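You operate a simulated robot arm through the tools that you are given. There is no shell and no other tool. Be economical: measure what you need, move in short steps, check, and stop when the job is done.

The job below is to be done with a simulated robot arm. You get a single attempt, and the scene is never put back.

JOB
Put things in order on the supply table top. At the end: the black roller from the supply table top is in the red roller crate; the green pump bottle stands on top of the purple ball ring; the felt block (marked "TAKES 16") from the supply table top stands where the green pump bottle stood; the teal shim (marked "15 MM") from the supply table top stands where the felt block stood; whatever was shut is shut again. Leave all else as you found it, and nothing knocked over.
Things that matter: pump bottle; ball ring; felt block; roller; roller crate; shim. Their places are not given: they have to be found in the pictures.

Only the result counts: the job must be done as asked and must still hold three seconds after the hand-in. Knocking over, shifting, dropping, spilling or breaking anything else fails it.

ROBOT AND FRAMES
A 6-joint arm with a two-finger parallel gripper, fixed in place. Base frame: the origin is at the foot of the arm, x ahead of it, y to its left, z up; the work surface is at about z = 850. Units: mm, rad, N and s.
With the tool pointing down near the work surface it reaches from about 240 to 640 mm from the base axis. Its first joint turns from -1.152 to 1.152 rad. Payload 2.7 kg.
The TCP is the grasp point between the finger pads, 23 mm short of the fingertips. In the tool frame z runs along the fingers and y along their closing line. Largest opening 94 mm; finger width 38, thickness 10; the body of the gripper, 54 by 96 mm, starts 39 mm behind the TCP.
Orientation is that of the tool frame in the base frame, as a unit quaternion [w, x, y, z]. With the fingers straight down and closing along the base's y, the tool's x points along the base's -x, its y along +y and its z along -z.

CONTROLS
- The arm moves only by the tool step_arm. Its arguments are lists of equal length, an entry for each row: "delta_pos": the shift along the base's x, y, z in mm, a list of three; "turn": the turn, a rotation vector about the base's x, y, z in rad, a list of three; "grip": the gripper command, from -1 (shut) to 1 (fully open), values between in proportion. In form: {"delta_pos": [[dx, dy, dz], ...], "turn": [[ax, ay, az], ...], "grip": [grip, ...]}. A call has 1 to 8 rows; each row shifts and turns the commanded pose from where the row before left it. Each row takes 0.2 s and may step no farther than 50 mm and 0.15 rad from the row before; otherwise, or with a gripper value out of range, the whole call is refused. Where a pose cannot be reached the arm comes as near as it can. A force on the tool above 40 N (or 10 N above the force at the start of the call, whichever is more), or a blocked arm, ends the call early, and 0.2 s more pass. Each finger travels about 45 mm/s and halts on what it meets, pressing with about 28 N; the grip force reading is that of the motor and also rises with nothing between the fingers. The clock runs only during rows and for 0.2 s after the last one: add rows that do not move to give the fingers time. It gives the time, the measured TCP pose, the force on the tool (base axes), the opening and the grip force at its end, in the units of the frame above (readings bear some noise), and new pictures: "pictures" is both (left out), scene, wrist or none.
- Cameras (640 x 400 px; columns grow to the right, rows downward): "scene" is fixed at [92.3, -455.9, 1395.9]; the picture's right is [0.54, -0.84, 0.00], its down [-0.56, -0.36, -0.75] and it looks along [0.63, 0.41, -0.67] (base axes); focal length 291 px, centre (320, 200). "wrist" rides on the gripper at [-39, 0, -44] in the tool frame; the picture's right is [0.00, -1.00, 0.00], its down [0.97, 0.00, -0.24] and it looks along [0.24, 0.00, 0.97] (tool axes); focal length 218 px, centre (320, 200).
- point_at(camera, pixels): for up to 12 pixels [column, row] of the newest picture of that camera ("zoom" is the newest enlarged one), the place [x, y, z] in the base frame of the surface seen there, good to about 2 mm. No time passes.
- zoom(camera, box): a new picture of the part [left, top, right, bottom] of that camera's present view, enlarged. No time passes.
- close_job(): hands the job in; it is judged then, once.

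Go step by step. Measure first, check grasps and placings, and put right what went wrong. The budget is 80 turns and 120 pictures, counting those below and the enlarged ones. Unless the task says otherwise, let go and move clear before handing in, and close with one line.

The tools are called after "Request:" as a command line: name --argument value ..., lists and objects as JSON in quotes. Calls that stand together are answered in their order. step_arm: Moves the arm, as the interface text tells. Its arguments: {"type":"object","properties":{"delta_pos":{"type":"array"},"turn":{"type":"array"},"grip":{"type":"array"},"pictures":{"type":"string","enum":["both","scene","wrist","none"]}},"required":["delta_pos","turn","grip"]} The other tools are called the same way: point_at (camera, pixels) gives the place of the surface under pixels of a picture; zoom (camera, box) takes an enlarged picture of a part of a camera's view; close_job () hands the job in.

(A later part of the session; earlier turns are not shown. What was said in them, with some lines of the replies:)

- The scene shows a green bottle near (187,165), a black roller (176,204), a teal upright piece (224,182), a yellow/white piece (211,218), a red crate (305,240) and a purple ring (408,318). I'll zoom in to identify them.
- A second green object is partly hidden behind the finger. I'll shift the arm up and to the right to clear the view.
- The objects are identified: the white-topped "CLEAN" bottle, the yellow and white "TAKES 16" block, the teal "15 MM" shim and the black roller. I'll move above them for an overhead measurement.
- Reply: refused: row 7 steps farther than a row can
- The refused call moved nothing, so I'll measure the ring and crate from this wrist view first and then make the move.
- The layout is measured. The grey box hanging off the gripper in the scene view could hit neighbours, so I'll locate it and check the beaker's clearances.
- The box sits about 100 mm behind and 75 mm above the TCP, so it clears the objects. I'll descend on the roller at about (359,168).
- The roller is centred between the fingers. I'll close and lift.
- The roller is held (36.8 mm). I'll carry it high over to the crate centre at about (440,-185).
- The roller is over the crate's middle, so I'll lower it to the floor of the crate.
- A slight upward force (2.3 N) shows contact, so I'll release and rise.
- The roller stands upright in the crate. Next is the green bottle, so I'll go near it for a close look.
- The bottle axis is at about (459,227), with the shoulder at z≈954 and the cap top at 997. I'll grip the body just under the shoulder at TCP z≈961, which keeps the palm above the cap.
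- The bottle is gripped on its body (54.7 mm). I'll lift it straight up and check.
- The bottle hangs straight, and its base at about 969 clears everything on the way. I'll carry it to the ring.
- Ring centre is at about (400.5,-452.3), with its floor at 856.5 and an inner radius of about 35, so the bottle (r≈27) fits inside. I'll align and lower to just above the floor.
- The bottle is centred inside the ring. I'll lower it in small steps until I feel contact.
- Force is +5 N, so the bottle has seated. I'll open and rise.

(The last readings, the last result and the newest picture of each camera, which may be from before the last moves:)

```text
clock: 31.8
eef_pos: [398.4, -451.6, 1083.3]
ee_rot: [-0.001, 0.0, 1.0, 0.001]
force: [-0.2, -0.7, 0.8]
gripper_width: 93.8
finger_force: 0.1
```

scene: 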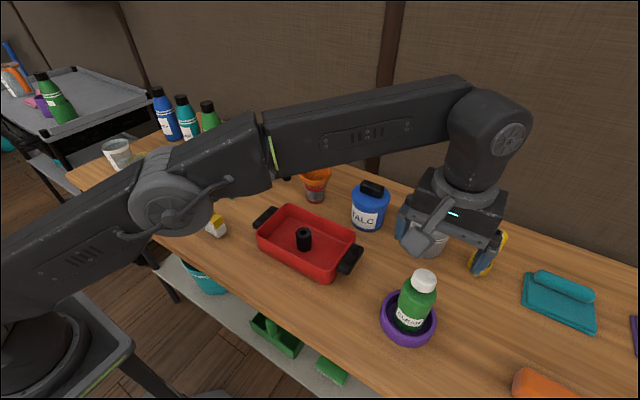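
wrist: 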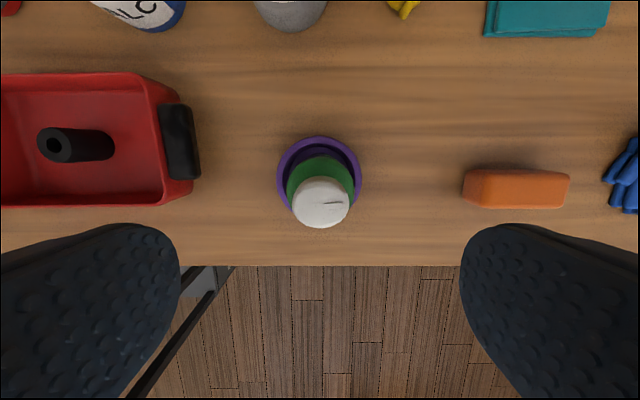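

The bottle stands in the ring. Next I'll move over the felt block.

Request:
step_arm --delta_pos '[[-4, 47, 0], [-4, 47, 0], [-4, 47, 0], [-4, 47, 0], [-4, 47, 0], [-4, 47, 0], [-4, 47, 0], [-4, 47, 0]]' --turn '[[0, 0, 0], [0, 0, 0], [0, 0, 0], [0, 0, 0], [0, 0, 0], [0, 0, 0], [0, 0, 0], [0, 0, 0]]' --grip '[0.5, 0.3, 0.3, 0.3, 0.3, 0.3, 0.3, 0.3]' --pictures "none"

Request:
step_arm --delta_pos '[[-4, 47, 0], [-3, 47, 0], [0, 14, -20], [0, 0, -45], [0, 0, 0]]' --turn '[[0, 0, 0], [0, 0, 0], [0, 0, 0], [0, 0, 0], [0, 0, 0]]' --grip '[0.3, 0.3, 0.3, 0.3, 0.3]' --pictures "both"

```text
clock: 33.6
eef_pos: [370.6, -77.2, 1084.5]
ee_rot: [0.0, 0.0, 1.0, -0.001]
force: [0.8, -0.4, 0.4]
gripper_width: 61.3
finger_force: 0.0
```

```text
clock: 34.8
eef_pos: [361.7, 31.9, 1018.0]
ee_rot: [0.001, 0.0, 1.0, 0.0]
force: [-0.5, 1.3, -0.8]
gripper_width: 61.4
finger_force: 0.1
```

scene: 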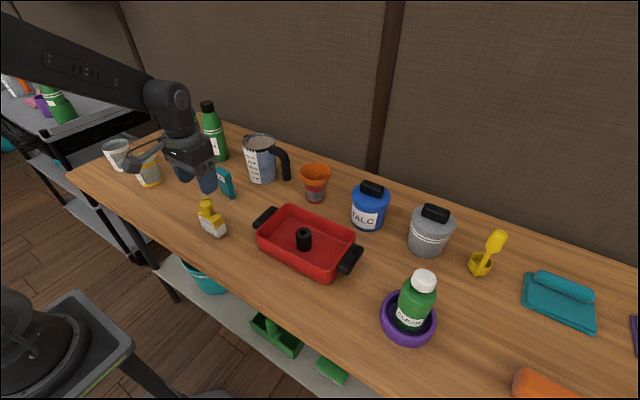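
wrist: 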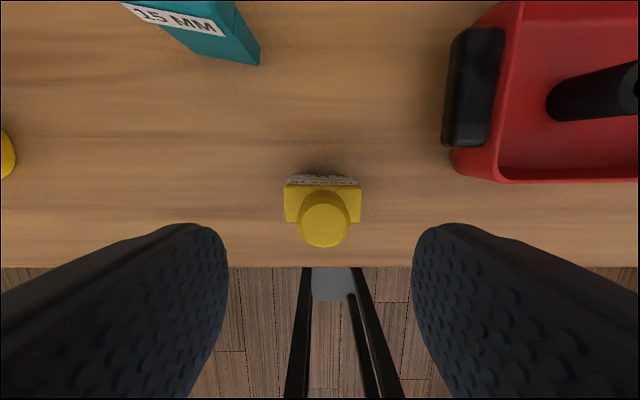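

Request:
zoom --camera "wrist" --box '[270, 160, 380, 260]'

Request:
point_at --camera "wrist" --pixels '[[304, 222], [344, 222], [324, 207], [324, 244], [324, 225], [287, 190], [359, 191], [287, 218], [359, 220], [292, 178], [354, 179]]'

```text
4.00 times, centred on (325, 210) of wrist
```

zoom: 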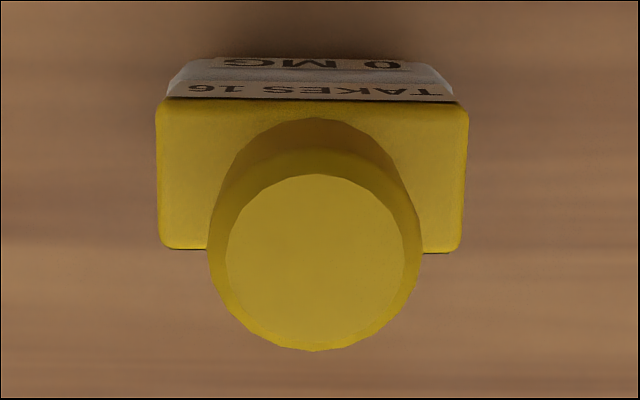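

```text
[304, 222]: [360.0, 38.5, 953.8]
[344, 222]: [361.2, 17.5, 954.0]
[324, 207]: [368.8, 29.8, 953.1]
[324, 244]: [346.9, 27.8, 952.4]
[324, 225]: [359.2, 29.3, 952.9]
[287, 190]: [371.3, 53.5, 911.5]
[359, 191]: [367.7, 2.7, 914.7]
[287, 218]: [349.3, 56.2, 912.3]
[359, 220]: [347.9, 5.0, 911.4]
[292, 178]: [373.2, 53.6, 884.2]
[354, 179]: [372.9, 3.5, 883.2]
```

The knob centre is at (360,29) and top at 953. I'll descend to grip the knob.

Request:
step_arm --delta_pos '[[-1, -2, -40], [0, 0, -30], [0, 0, -10], [0, 0, 0]]' --turn '[[0, 0, 0], [0, 0, 0], [0, 0, 0], [0, 0, 0]]' --grip '[0.3, 0.3, 0.3, 0.3]' --pictures "wrist"

```text
clock: 35.8
eef_pos: [360.4, 30.1, 940.9]
ee_rot: [0.0, 0.0, 1.0, 0.001]
force: [-0.6, -0.1, 0.3]
gripper_width: 61.1
finger_force: 0.1
```

wrist: 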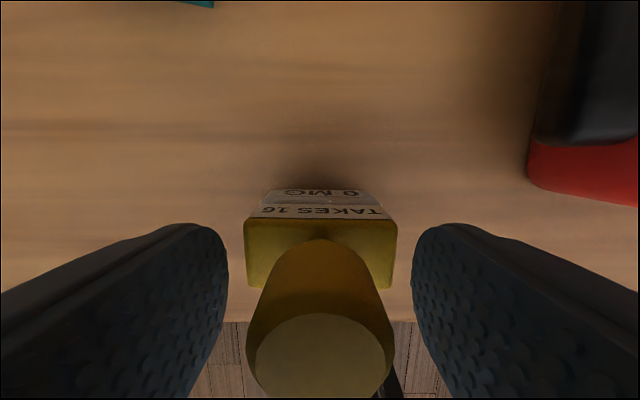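

Request:
step_arm --delta_pos '[[0, 0, -1.5], [0, 0, 0], [0, 0, 0], [0, 0, 0], [0, 0, 0]]' --turn '[[0, 0, 0], [0, 0, 0], [0, 0, 0], [0, 0, 0], [0, 0, 0]]' --grip '[0.3, -0.3, -1, -1, -1]' --pictures "wrist"

Request:
point_at --camera "wrist" --pixels '[[250, 230], [392, 230], [268, 196], [375, 198]]'

```text
clock: 37.0
eef_pos: [359.8, 29.9, 938.8]
ee_rot: [0.001, 0.0, 1.0, -0.001]
force: [0.6, -1.2, -0.8]
gripper_width: 29.1
finger_force: 28.3
```

wrist: 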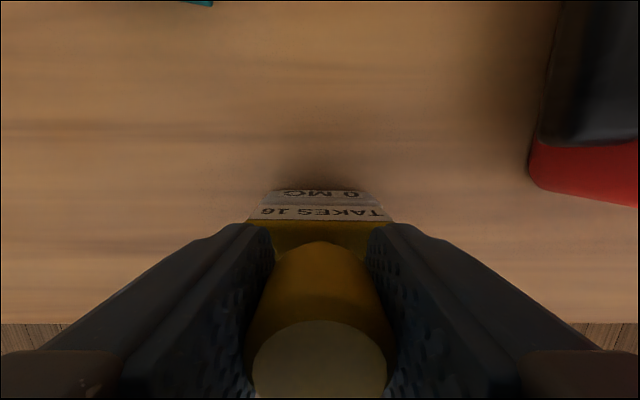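

```text
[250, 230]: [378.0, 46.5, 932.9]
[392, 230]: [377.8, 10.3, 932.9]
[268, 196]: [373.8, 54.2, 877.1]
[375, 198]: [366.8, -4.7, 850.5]
```

The knob is gripped (29.1 mm). I'll lift and check that the whole block comes up.

Request:
step_arm --delta_pos '[[0, 0, 10], [0, 0, 30], [0, 0, 40], [0, 0, 40], [0, 0, 0]]' --turn '[[0, 0, 0], [0, 0, 0], [0, 0, 0], [0, 0, 0], [0, 0, 0]]' --grip '[-1, -1, -1, -1, -1]' --pictures "scene"

Request:
zoom --camera "scene" --box '[130, 110, 290, 250]'

```text
clock: 38.2
eef_pos: [358.6, 32.0, 1056.9]
ee_rot: [0.0, 0.0, 1.0, 0.0]
force: [0.6, -0.6, -2.1]
gripper_width: 29.3
finger_force: 28.0
```

scene: 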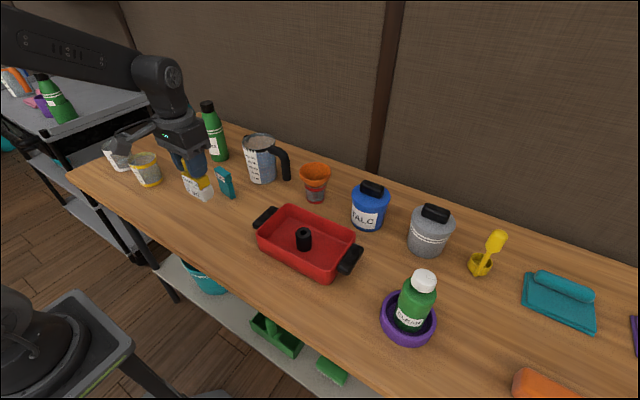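

```text
2.86 times, centred on (210, 180) of scene
```

zoom: 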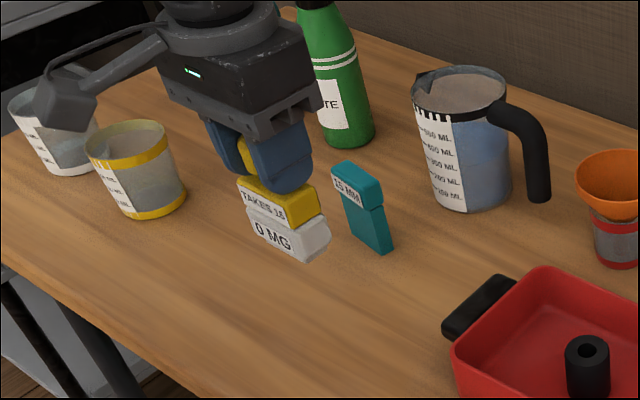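

The whole block is up and level. I'll carry it to the bottle's old spot (459,227).

Request:
step_arm --delta_pos '[[20, 39.5, 5], [20, 39.5, 0], [20, 39.5, 0], [20, 39.5, 0], [19, 39.5, 0], [0, 0, 0], [0, 0, -45], [0, 0, -45]]' --turn '[[0, 0, 0], [0, 0, 0], [0, 0, 0], [0, 0, 0], [0, 0, 0], [0, 0, 0], [0, 0, 0], [0, 0, 0]]' --grip '[-1, -1, -1, -1, -1, -1, -1, -1]' --pictures "scene"

```text
clock: 40.0
eef_pos: [460.0, 227.4, 972.5]
ee_rot: [0.0, -0.001, 1.0, 0.0]
force: [0.8, -0.3, -1.9]
gripper_width: 29.2
finger_force: 27.4
```

scene: 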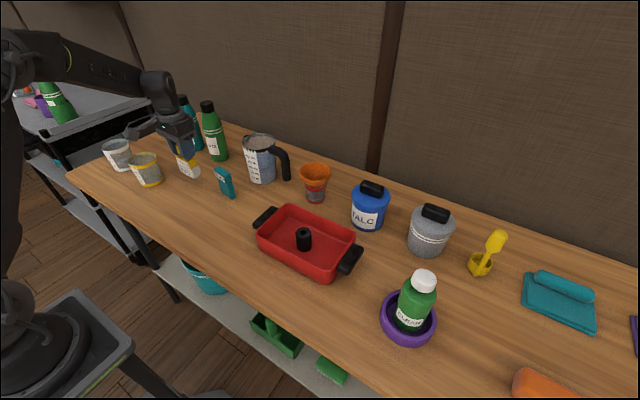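

Request:
step_arm --delta_pos '[[0, 0, -20], [0, 0, -9], [0, 0, -2.5], [0, 0, 0]]' --turn '[[0, 0, 0], [0, 0, 0], [0, 0, 0], [0, 0, 0]]' --grip '[-1, -1, -1, -1]' --pictures "none"

```text
clock: 41.0
eef_pos: [460.3, 228.4, 941.6]
ee_rot: [0.0, 0.0, 1.0, 0.0]
force: [0.5, -0.8, -1.6]
gripper_width: 29.5
finger_force: 27.8
```

Request:
step_arm --delta_pos '[[0, 0, -1.5], [0, 0, 0]]' --turn '[[0, 0, 0], [0, 0, 0]]' --grip '[-1, -1]' --pictures "none"

```text
clock: 41.6
eef_pos: [459.9, 228.6, 940.0]
ee_rot: [0.0, 0.0, 1.0, 0.0]
force: [0.4, -0.4, -3.4]
gripper_width: 29.2
finger_force: 28.3
```

Request:
step_arm --delta_pos '[[0, 0, -1.2], [0, 0, 0]]' --turn '[[0, 0, 0], [0, 0, 0]]' --grip '[-1, -1]' --pictures "none"

```text
clock: 42.2
eef_pos: [458.3, 227.2, 938.4]
ee_rot: [-0.001, 0.0, 1.0, -0.001]
force: [0.4, 0.1, -1.3]
gripper_width: 29.4
finger_force: 27.3
```

Request:
step_arm --delta_pos '[[0, 0, -1], [0, 0, 0]]' --turn '[[0, 0, 0], [0, 0, 0]]' --grip '[-1, -1]' --pictures "none"

```text
clock: 42.8
eef_pos: [459.0, 227.9, 938.1]
ee_rot: [0.0, -0.001, 1.0, 0.0]
force: [-0.3, 0.9, 0.9]
gripper_width: 29.3
finger_force: 28.2
```

Force has gone to +0.9 N from about -1.8 N, so the block touches the table. I'll release and rise.

Request:
step_arm --delta_pos '[[0, 0, 0], [0, 0, 0], [0, 0, 0], [0, 0, 30], [0, 0, 45], [0, 0, 45], [0, 0, 0]]' --turn '[[0, 0, 0], [0, 0, 0], [0, 0, 0], [0, 0, 0], [0, 0, 0], [0, 0, 0], [0, 0, 0]]' --grip '[-0.2, 0.3, 0.3, 0.3, 0.3, 0.3, 0.3]' --pictures "wrist"

Request:
zoom --camera "wrist" --box '[240, 120, 560, 320]'

```text
clock: 44.4
eef_pos: [461.2, 229.9, 1059.4]
ee_rot: [0.0, 0.0, 1.0, -0.001]
force: [-0.7, -0.9, -0.1]
gripper_width: 61.0
finger_force: 0.0
```

wrist: 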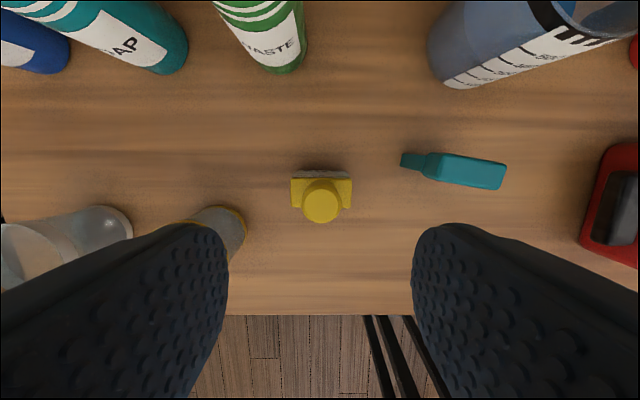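

```text
2.00 times, centred on (400, 220) of wrist
```

zoom: 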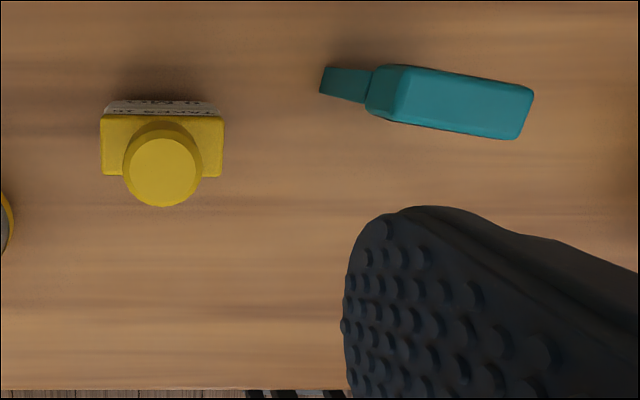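

The felt block stands at the old bottle spot. I'll move above the shim and turn the gripper to its yaw (about -0.16 rad).

Request:
step_arm --delta_pos '[[5, -40, 0], [5, -40, 0], [5, -40, 0], [0, 0, -20], [0, 0, 0]]' --turn '[[0, 0, 0], [0, 0, 0], [0, 0, -0.08], [0, 0, -0.08], [0, 0, 0]]' --grip '[0.3, 0.6, 1, 1, 1]' --pictures "wrist"

Request:
zoom --camera "wrist" --box '[260, 160, 380, 260]'

```text
clock: 45.6
eef_pos: [473.7, 106.7, 1037.4]
ee_rot: [-0.001, 0.08, 0.997, -0.001]
force: [-1.0, 0.4, 0.3]
gripper_width: 94.0
finger_force: 0.1
```

wrist: 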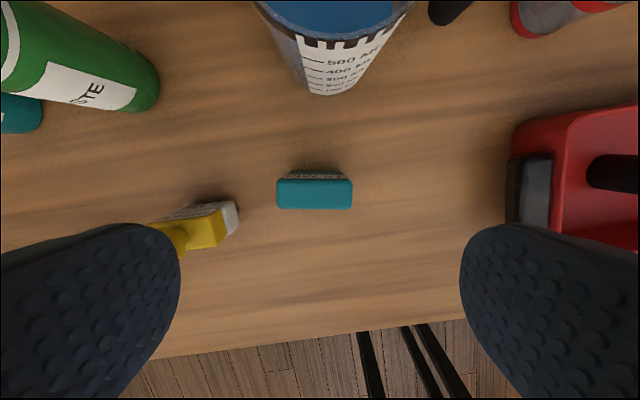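

```text
4.00 times, centred on (320, 210) of wrist
```

zoom: 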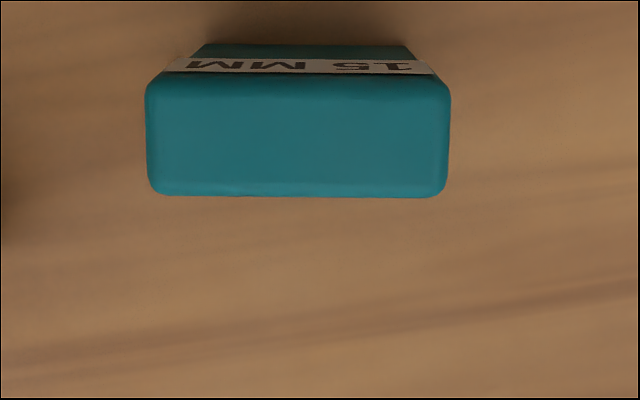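

Request:
point_at --camera "zoom" --pixels '[[155, 90], [440, 92], [158, 185], [438, 188], [298, 135], [298, 62], [298, 48]]'

```text
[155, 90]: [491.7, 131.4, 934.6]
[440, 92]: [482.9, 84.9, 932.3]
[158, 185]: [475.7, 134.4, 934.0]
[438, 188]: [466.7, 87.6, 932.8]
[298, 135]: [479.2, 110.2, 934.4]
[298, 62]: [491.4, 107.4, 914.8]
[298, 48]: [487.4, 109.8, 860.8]
```

The gripper is aligned with the shim, whose centre is (479.3,109.6). I'll descend over it to z≈918.

Request:
step_arm --delta_pos '[[5.5, 2.9, -30], [0, 0, -40], [0, 0, -30], [0, 0, 0]]' --turn '[[0, 0, -0.01], [0, 0, 0], [0, 0, 0], [0, 0, 0]]' --grip '[1, 1, 1, 1]' --pictures "wrist"

```text
clock: 46.6
eef_pos: [479.2, 110.2, 938.6]
ee_rot: [0.001, 0.085, 0.996, 0.0]
force: [-0.7, -0.2, -1.1]
gripper_width: 94.0
finger_force: 0.1
```

wrist: 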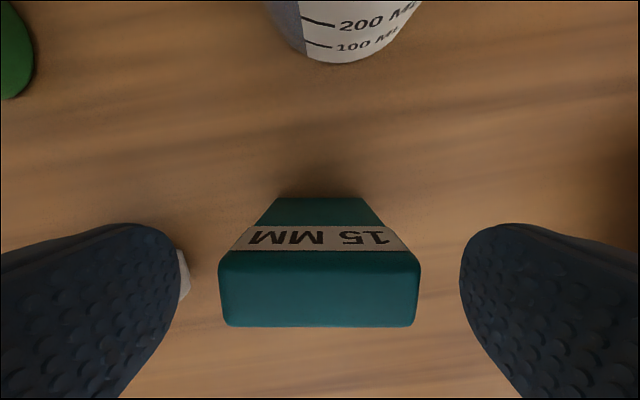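

Request:
step_arm --delta_pos '[[0, 0, -20], [0, 0, 0], [0, 0, 0], [0, 0, 0], [0, 0, 0], [0, 0, 0]]' --turn '[[0, 0, 0], [0, 0, 0], [0, 0, 0], [0, 0, 0], [0, 0, 0], [0, 0, 0]]' --grip '[1, 0.4, 0.2, -1, -1, -1]' --pictures "both"

Request:
zoom --camera "scene" --box '[160, 120, 280, 210]'

```text
clock: 48.0
eef_pos: [477.8, 109.3, 917.1]
ee_rot: [0.0, 0.085, 0.996, 0.0]
force: [-0.6, 0.9, -0.3]
gripper_width: 53.8
finger_force: 27.7
```

scene: 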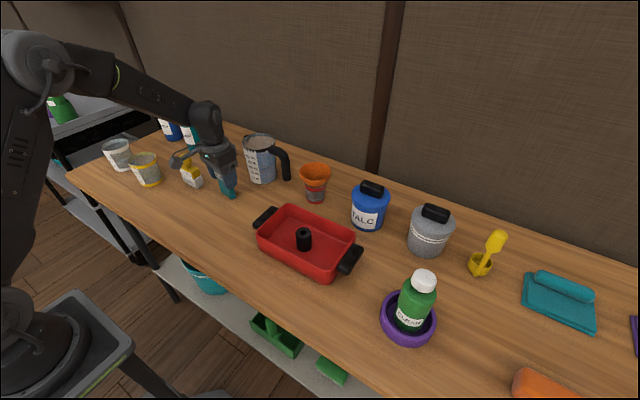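
wrist: 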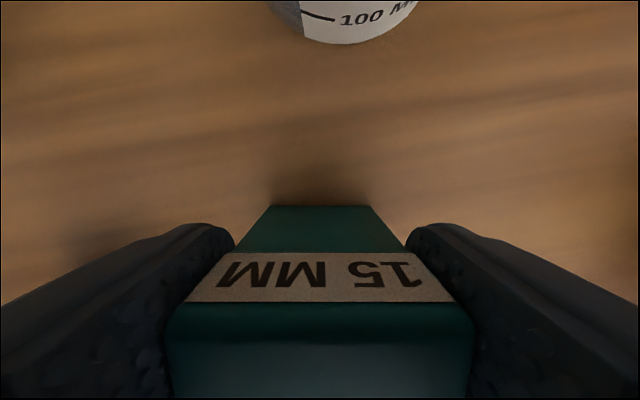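

```text
4.44 times, centred on (220, 165) of scene
```

zoom: 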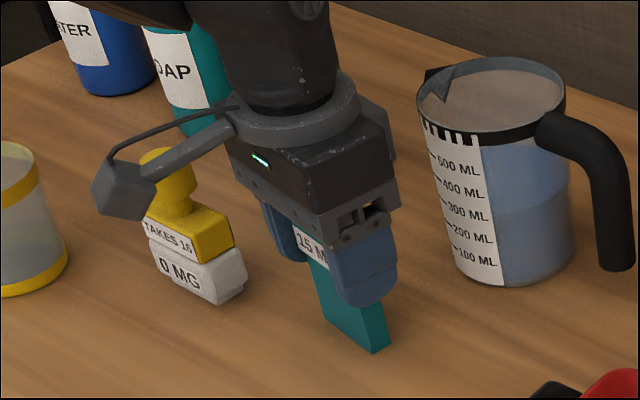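

The shim is gripped (53.8 mm). I'll lift it and carry it to the felt block's old spot (360,29).

Request:
step_arm --delta_pos '[[0, 0, 10], [0, 0, 35], [0, 0, 35], [-40, -27, 0], [-40, -27, 0], [-39, -26.4, 0], [0, 0, -30], [0, 0, 0]]' --turn '[[0, 0, 0], [0, 0, 0], [0, 0, 0], [0, 0, 0], [0, 0, 0], [0, 0, 0], [0, 0, 0], [0, 0, 0]]' --grip '[-1, -1, -1, -1, -1, -1, -1, -1]' --pictures "both"

Request:
zoom --camera "scene" --box '[150, 130, 280, 250]'

```text
clock: 49.8
eef_pos: [359.7, 28.4, 964.8]
ee_rot: [0.0, 0.086, 0.996, 0.0]
force: [0.1, 0.0, -1.6]
gripper_width: 53.7
finger_force: 27.9
```

scene: 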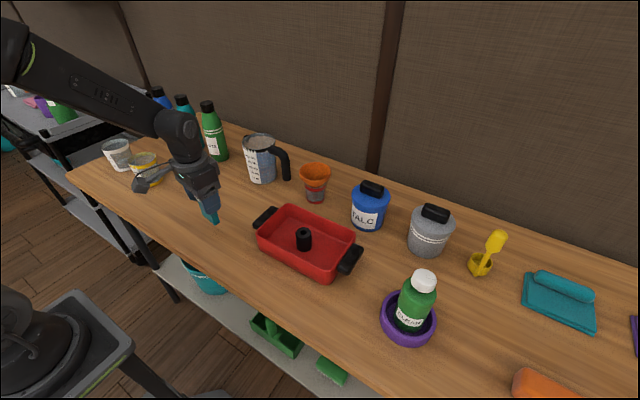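
wrist: 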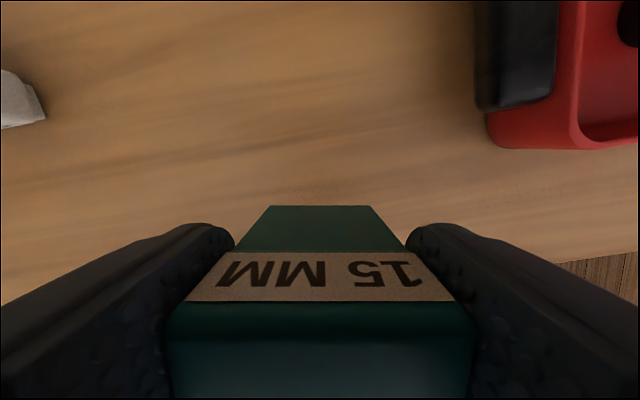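

```text
3.33 times, centred on (215, 190) of scene
```

zoom: 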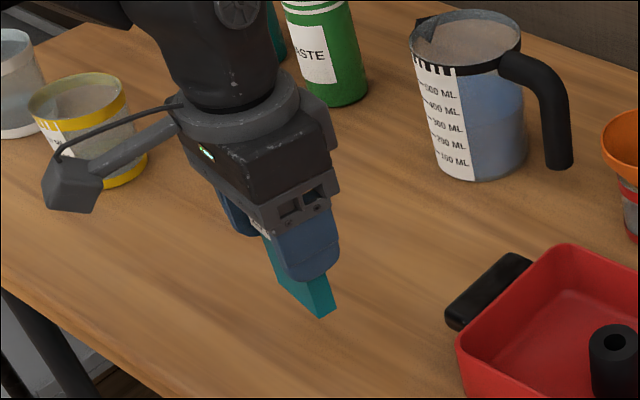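

Request:
step_arm --delta_pos '[[0, 0, -25], [0, 0, -16], [0, 0, -5], [0, 0, -2], [0, 0, 0]]' --turn '[[0, 0, 0], [0, 0, 0], [0, 0, 0], [0, 0, 0], [0, 0, 0]]' --grip '[-1, -1, -1, -1, -1]' --pictures "none"

```text
clock: 51.0
eef_pos: [360.8, 29.8, 918.8]
ee_rot: [0.0, 0.084, 0.996, -0.001]
force: [-0.7, -0.2, -1.5]
gripper_width: 53.6
finger_force: 27.9
```

Request:
step_arm --delta_pos '[[0, 0, -1.2], [0, 0, 0]]' --turn '[[0, 0, 0], [0, 0, 0]]' --grip '[-1, -1]' --pictures "none"

```text
clock: 51.6
eef_pos: [361.8, 30.3, 917.5]
ee_rot: [0.0, 0.084, 0.996, -0.001]
force: [-2.3, 2.0, 5.9]
gripper_width: 53.8
finger_force: 28.8
```

The shim has touched down (+5.9 N). I'll release and rise.

Request:
step_arm --delta_pos '[[0, 0, 0], [0, 0, 0], [0, 0, 0], [0, 0, 0], [0, 0, 30], [0, 0, 45], [0, 0, 45], [0, 0, 30]]' --turn '[[0, 0, 0], [0, 0, 0], [0, 0, 0], [0, 0, 0], [0, 0, 0], [0, 0, 0], [0, 0, 0], [0, 0, 0]]' --grip '[0.3, 0.7, 0.9, 0.9, 0.9, 0.9, 0.9, 0.9]' --pictures "both"

Request:
zoom --camera "scene" --box '[130, 130, 290, 250]'

Request:
zoom --camera "wrist" --box '[160, 80, 480, 280]'

```text
clock: 53.4
eef_pos: [362.0, 32.7, 1069.4]
ee_rot: [0.0, 0.084, 0.996, 0.0]
force: [0.3, 1.4, 0.1]
gripper_width: 89.2
finger_force: 0.2
```

scene: 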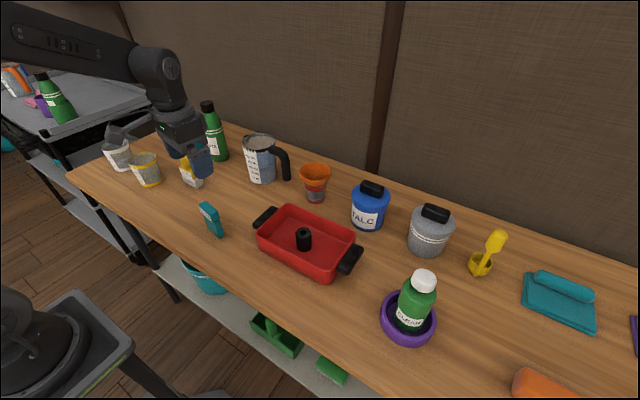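
wrist: 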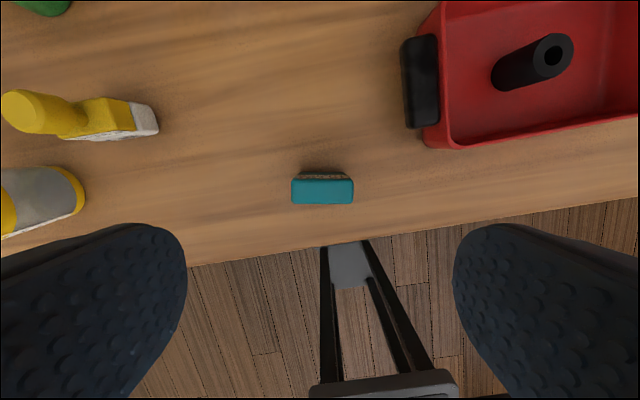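

```text
3.33 times, centred on (210, 190) of scene
```

zoom: 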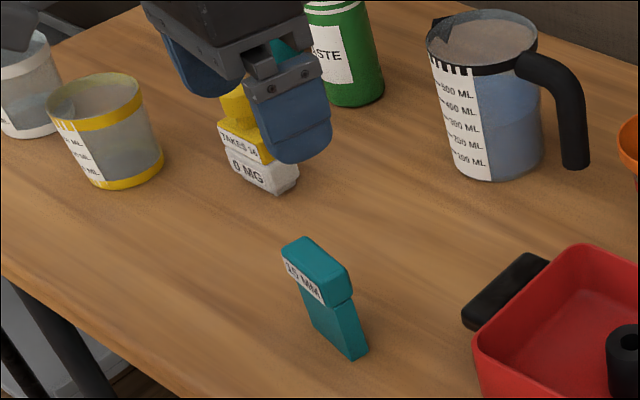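

```text
2.00 times, centred on (320, 180) of wrist
```

zoom: 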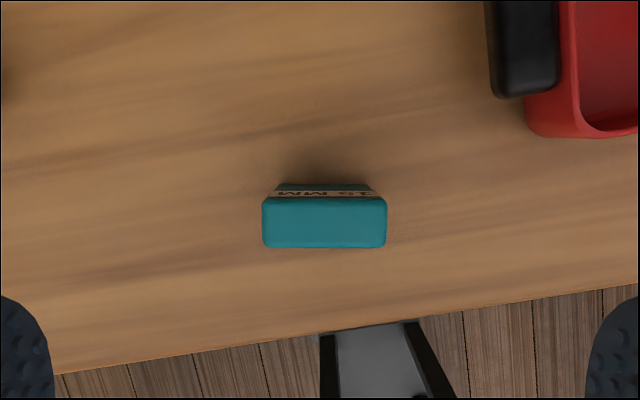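

Request:
point_at --camera "zoom" --pixels '[[268, 203], [382, 203], [269, 242], [381, 242], [324, 222]]'

Request:
point_at --camera "scene" --pixels '[[193, 185], [423, 275], [303, 230]]'

```text
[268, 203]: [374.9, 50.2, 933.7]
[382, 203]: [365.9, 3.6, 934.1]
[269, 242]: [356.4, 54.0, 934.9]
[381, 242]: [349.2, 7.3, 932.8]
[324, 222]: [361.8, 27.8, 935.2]
```

```text
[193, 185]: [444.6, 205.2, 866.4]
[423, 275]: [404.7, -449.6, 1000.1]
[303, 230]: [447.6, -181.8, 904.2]
```

The shim's centre is at about (361.6,28.8), on the felt block's old spot. The felt block, bottle in its ring and roller in its crate all stand upright, and the hand is clear, so I'm handing in.

Request:
close_job

```text
The job is handed in.
```

The roller is in the red crate, the green pump bottle stands in the purple ring, the felt block stands where the bottle was and the shim stands where the felt block was. Nothing else was moved, nothing was knocked over, and nothing had to be opened.
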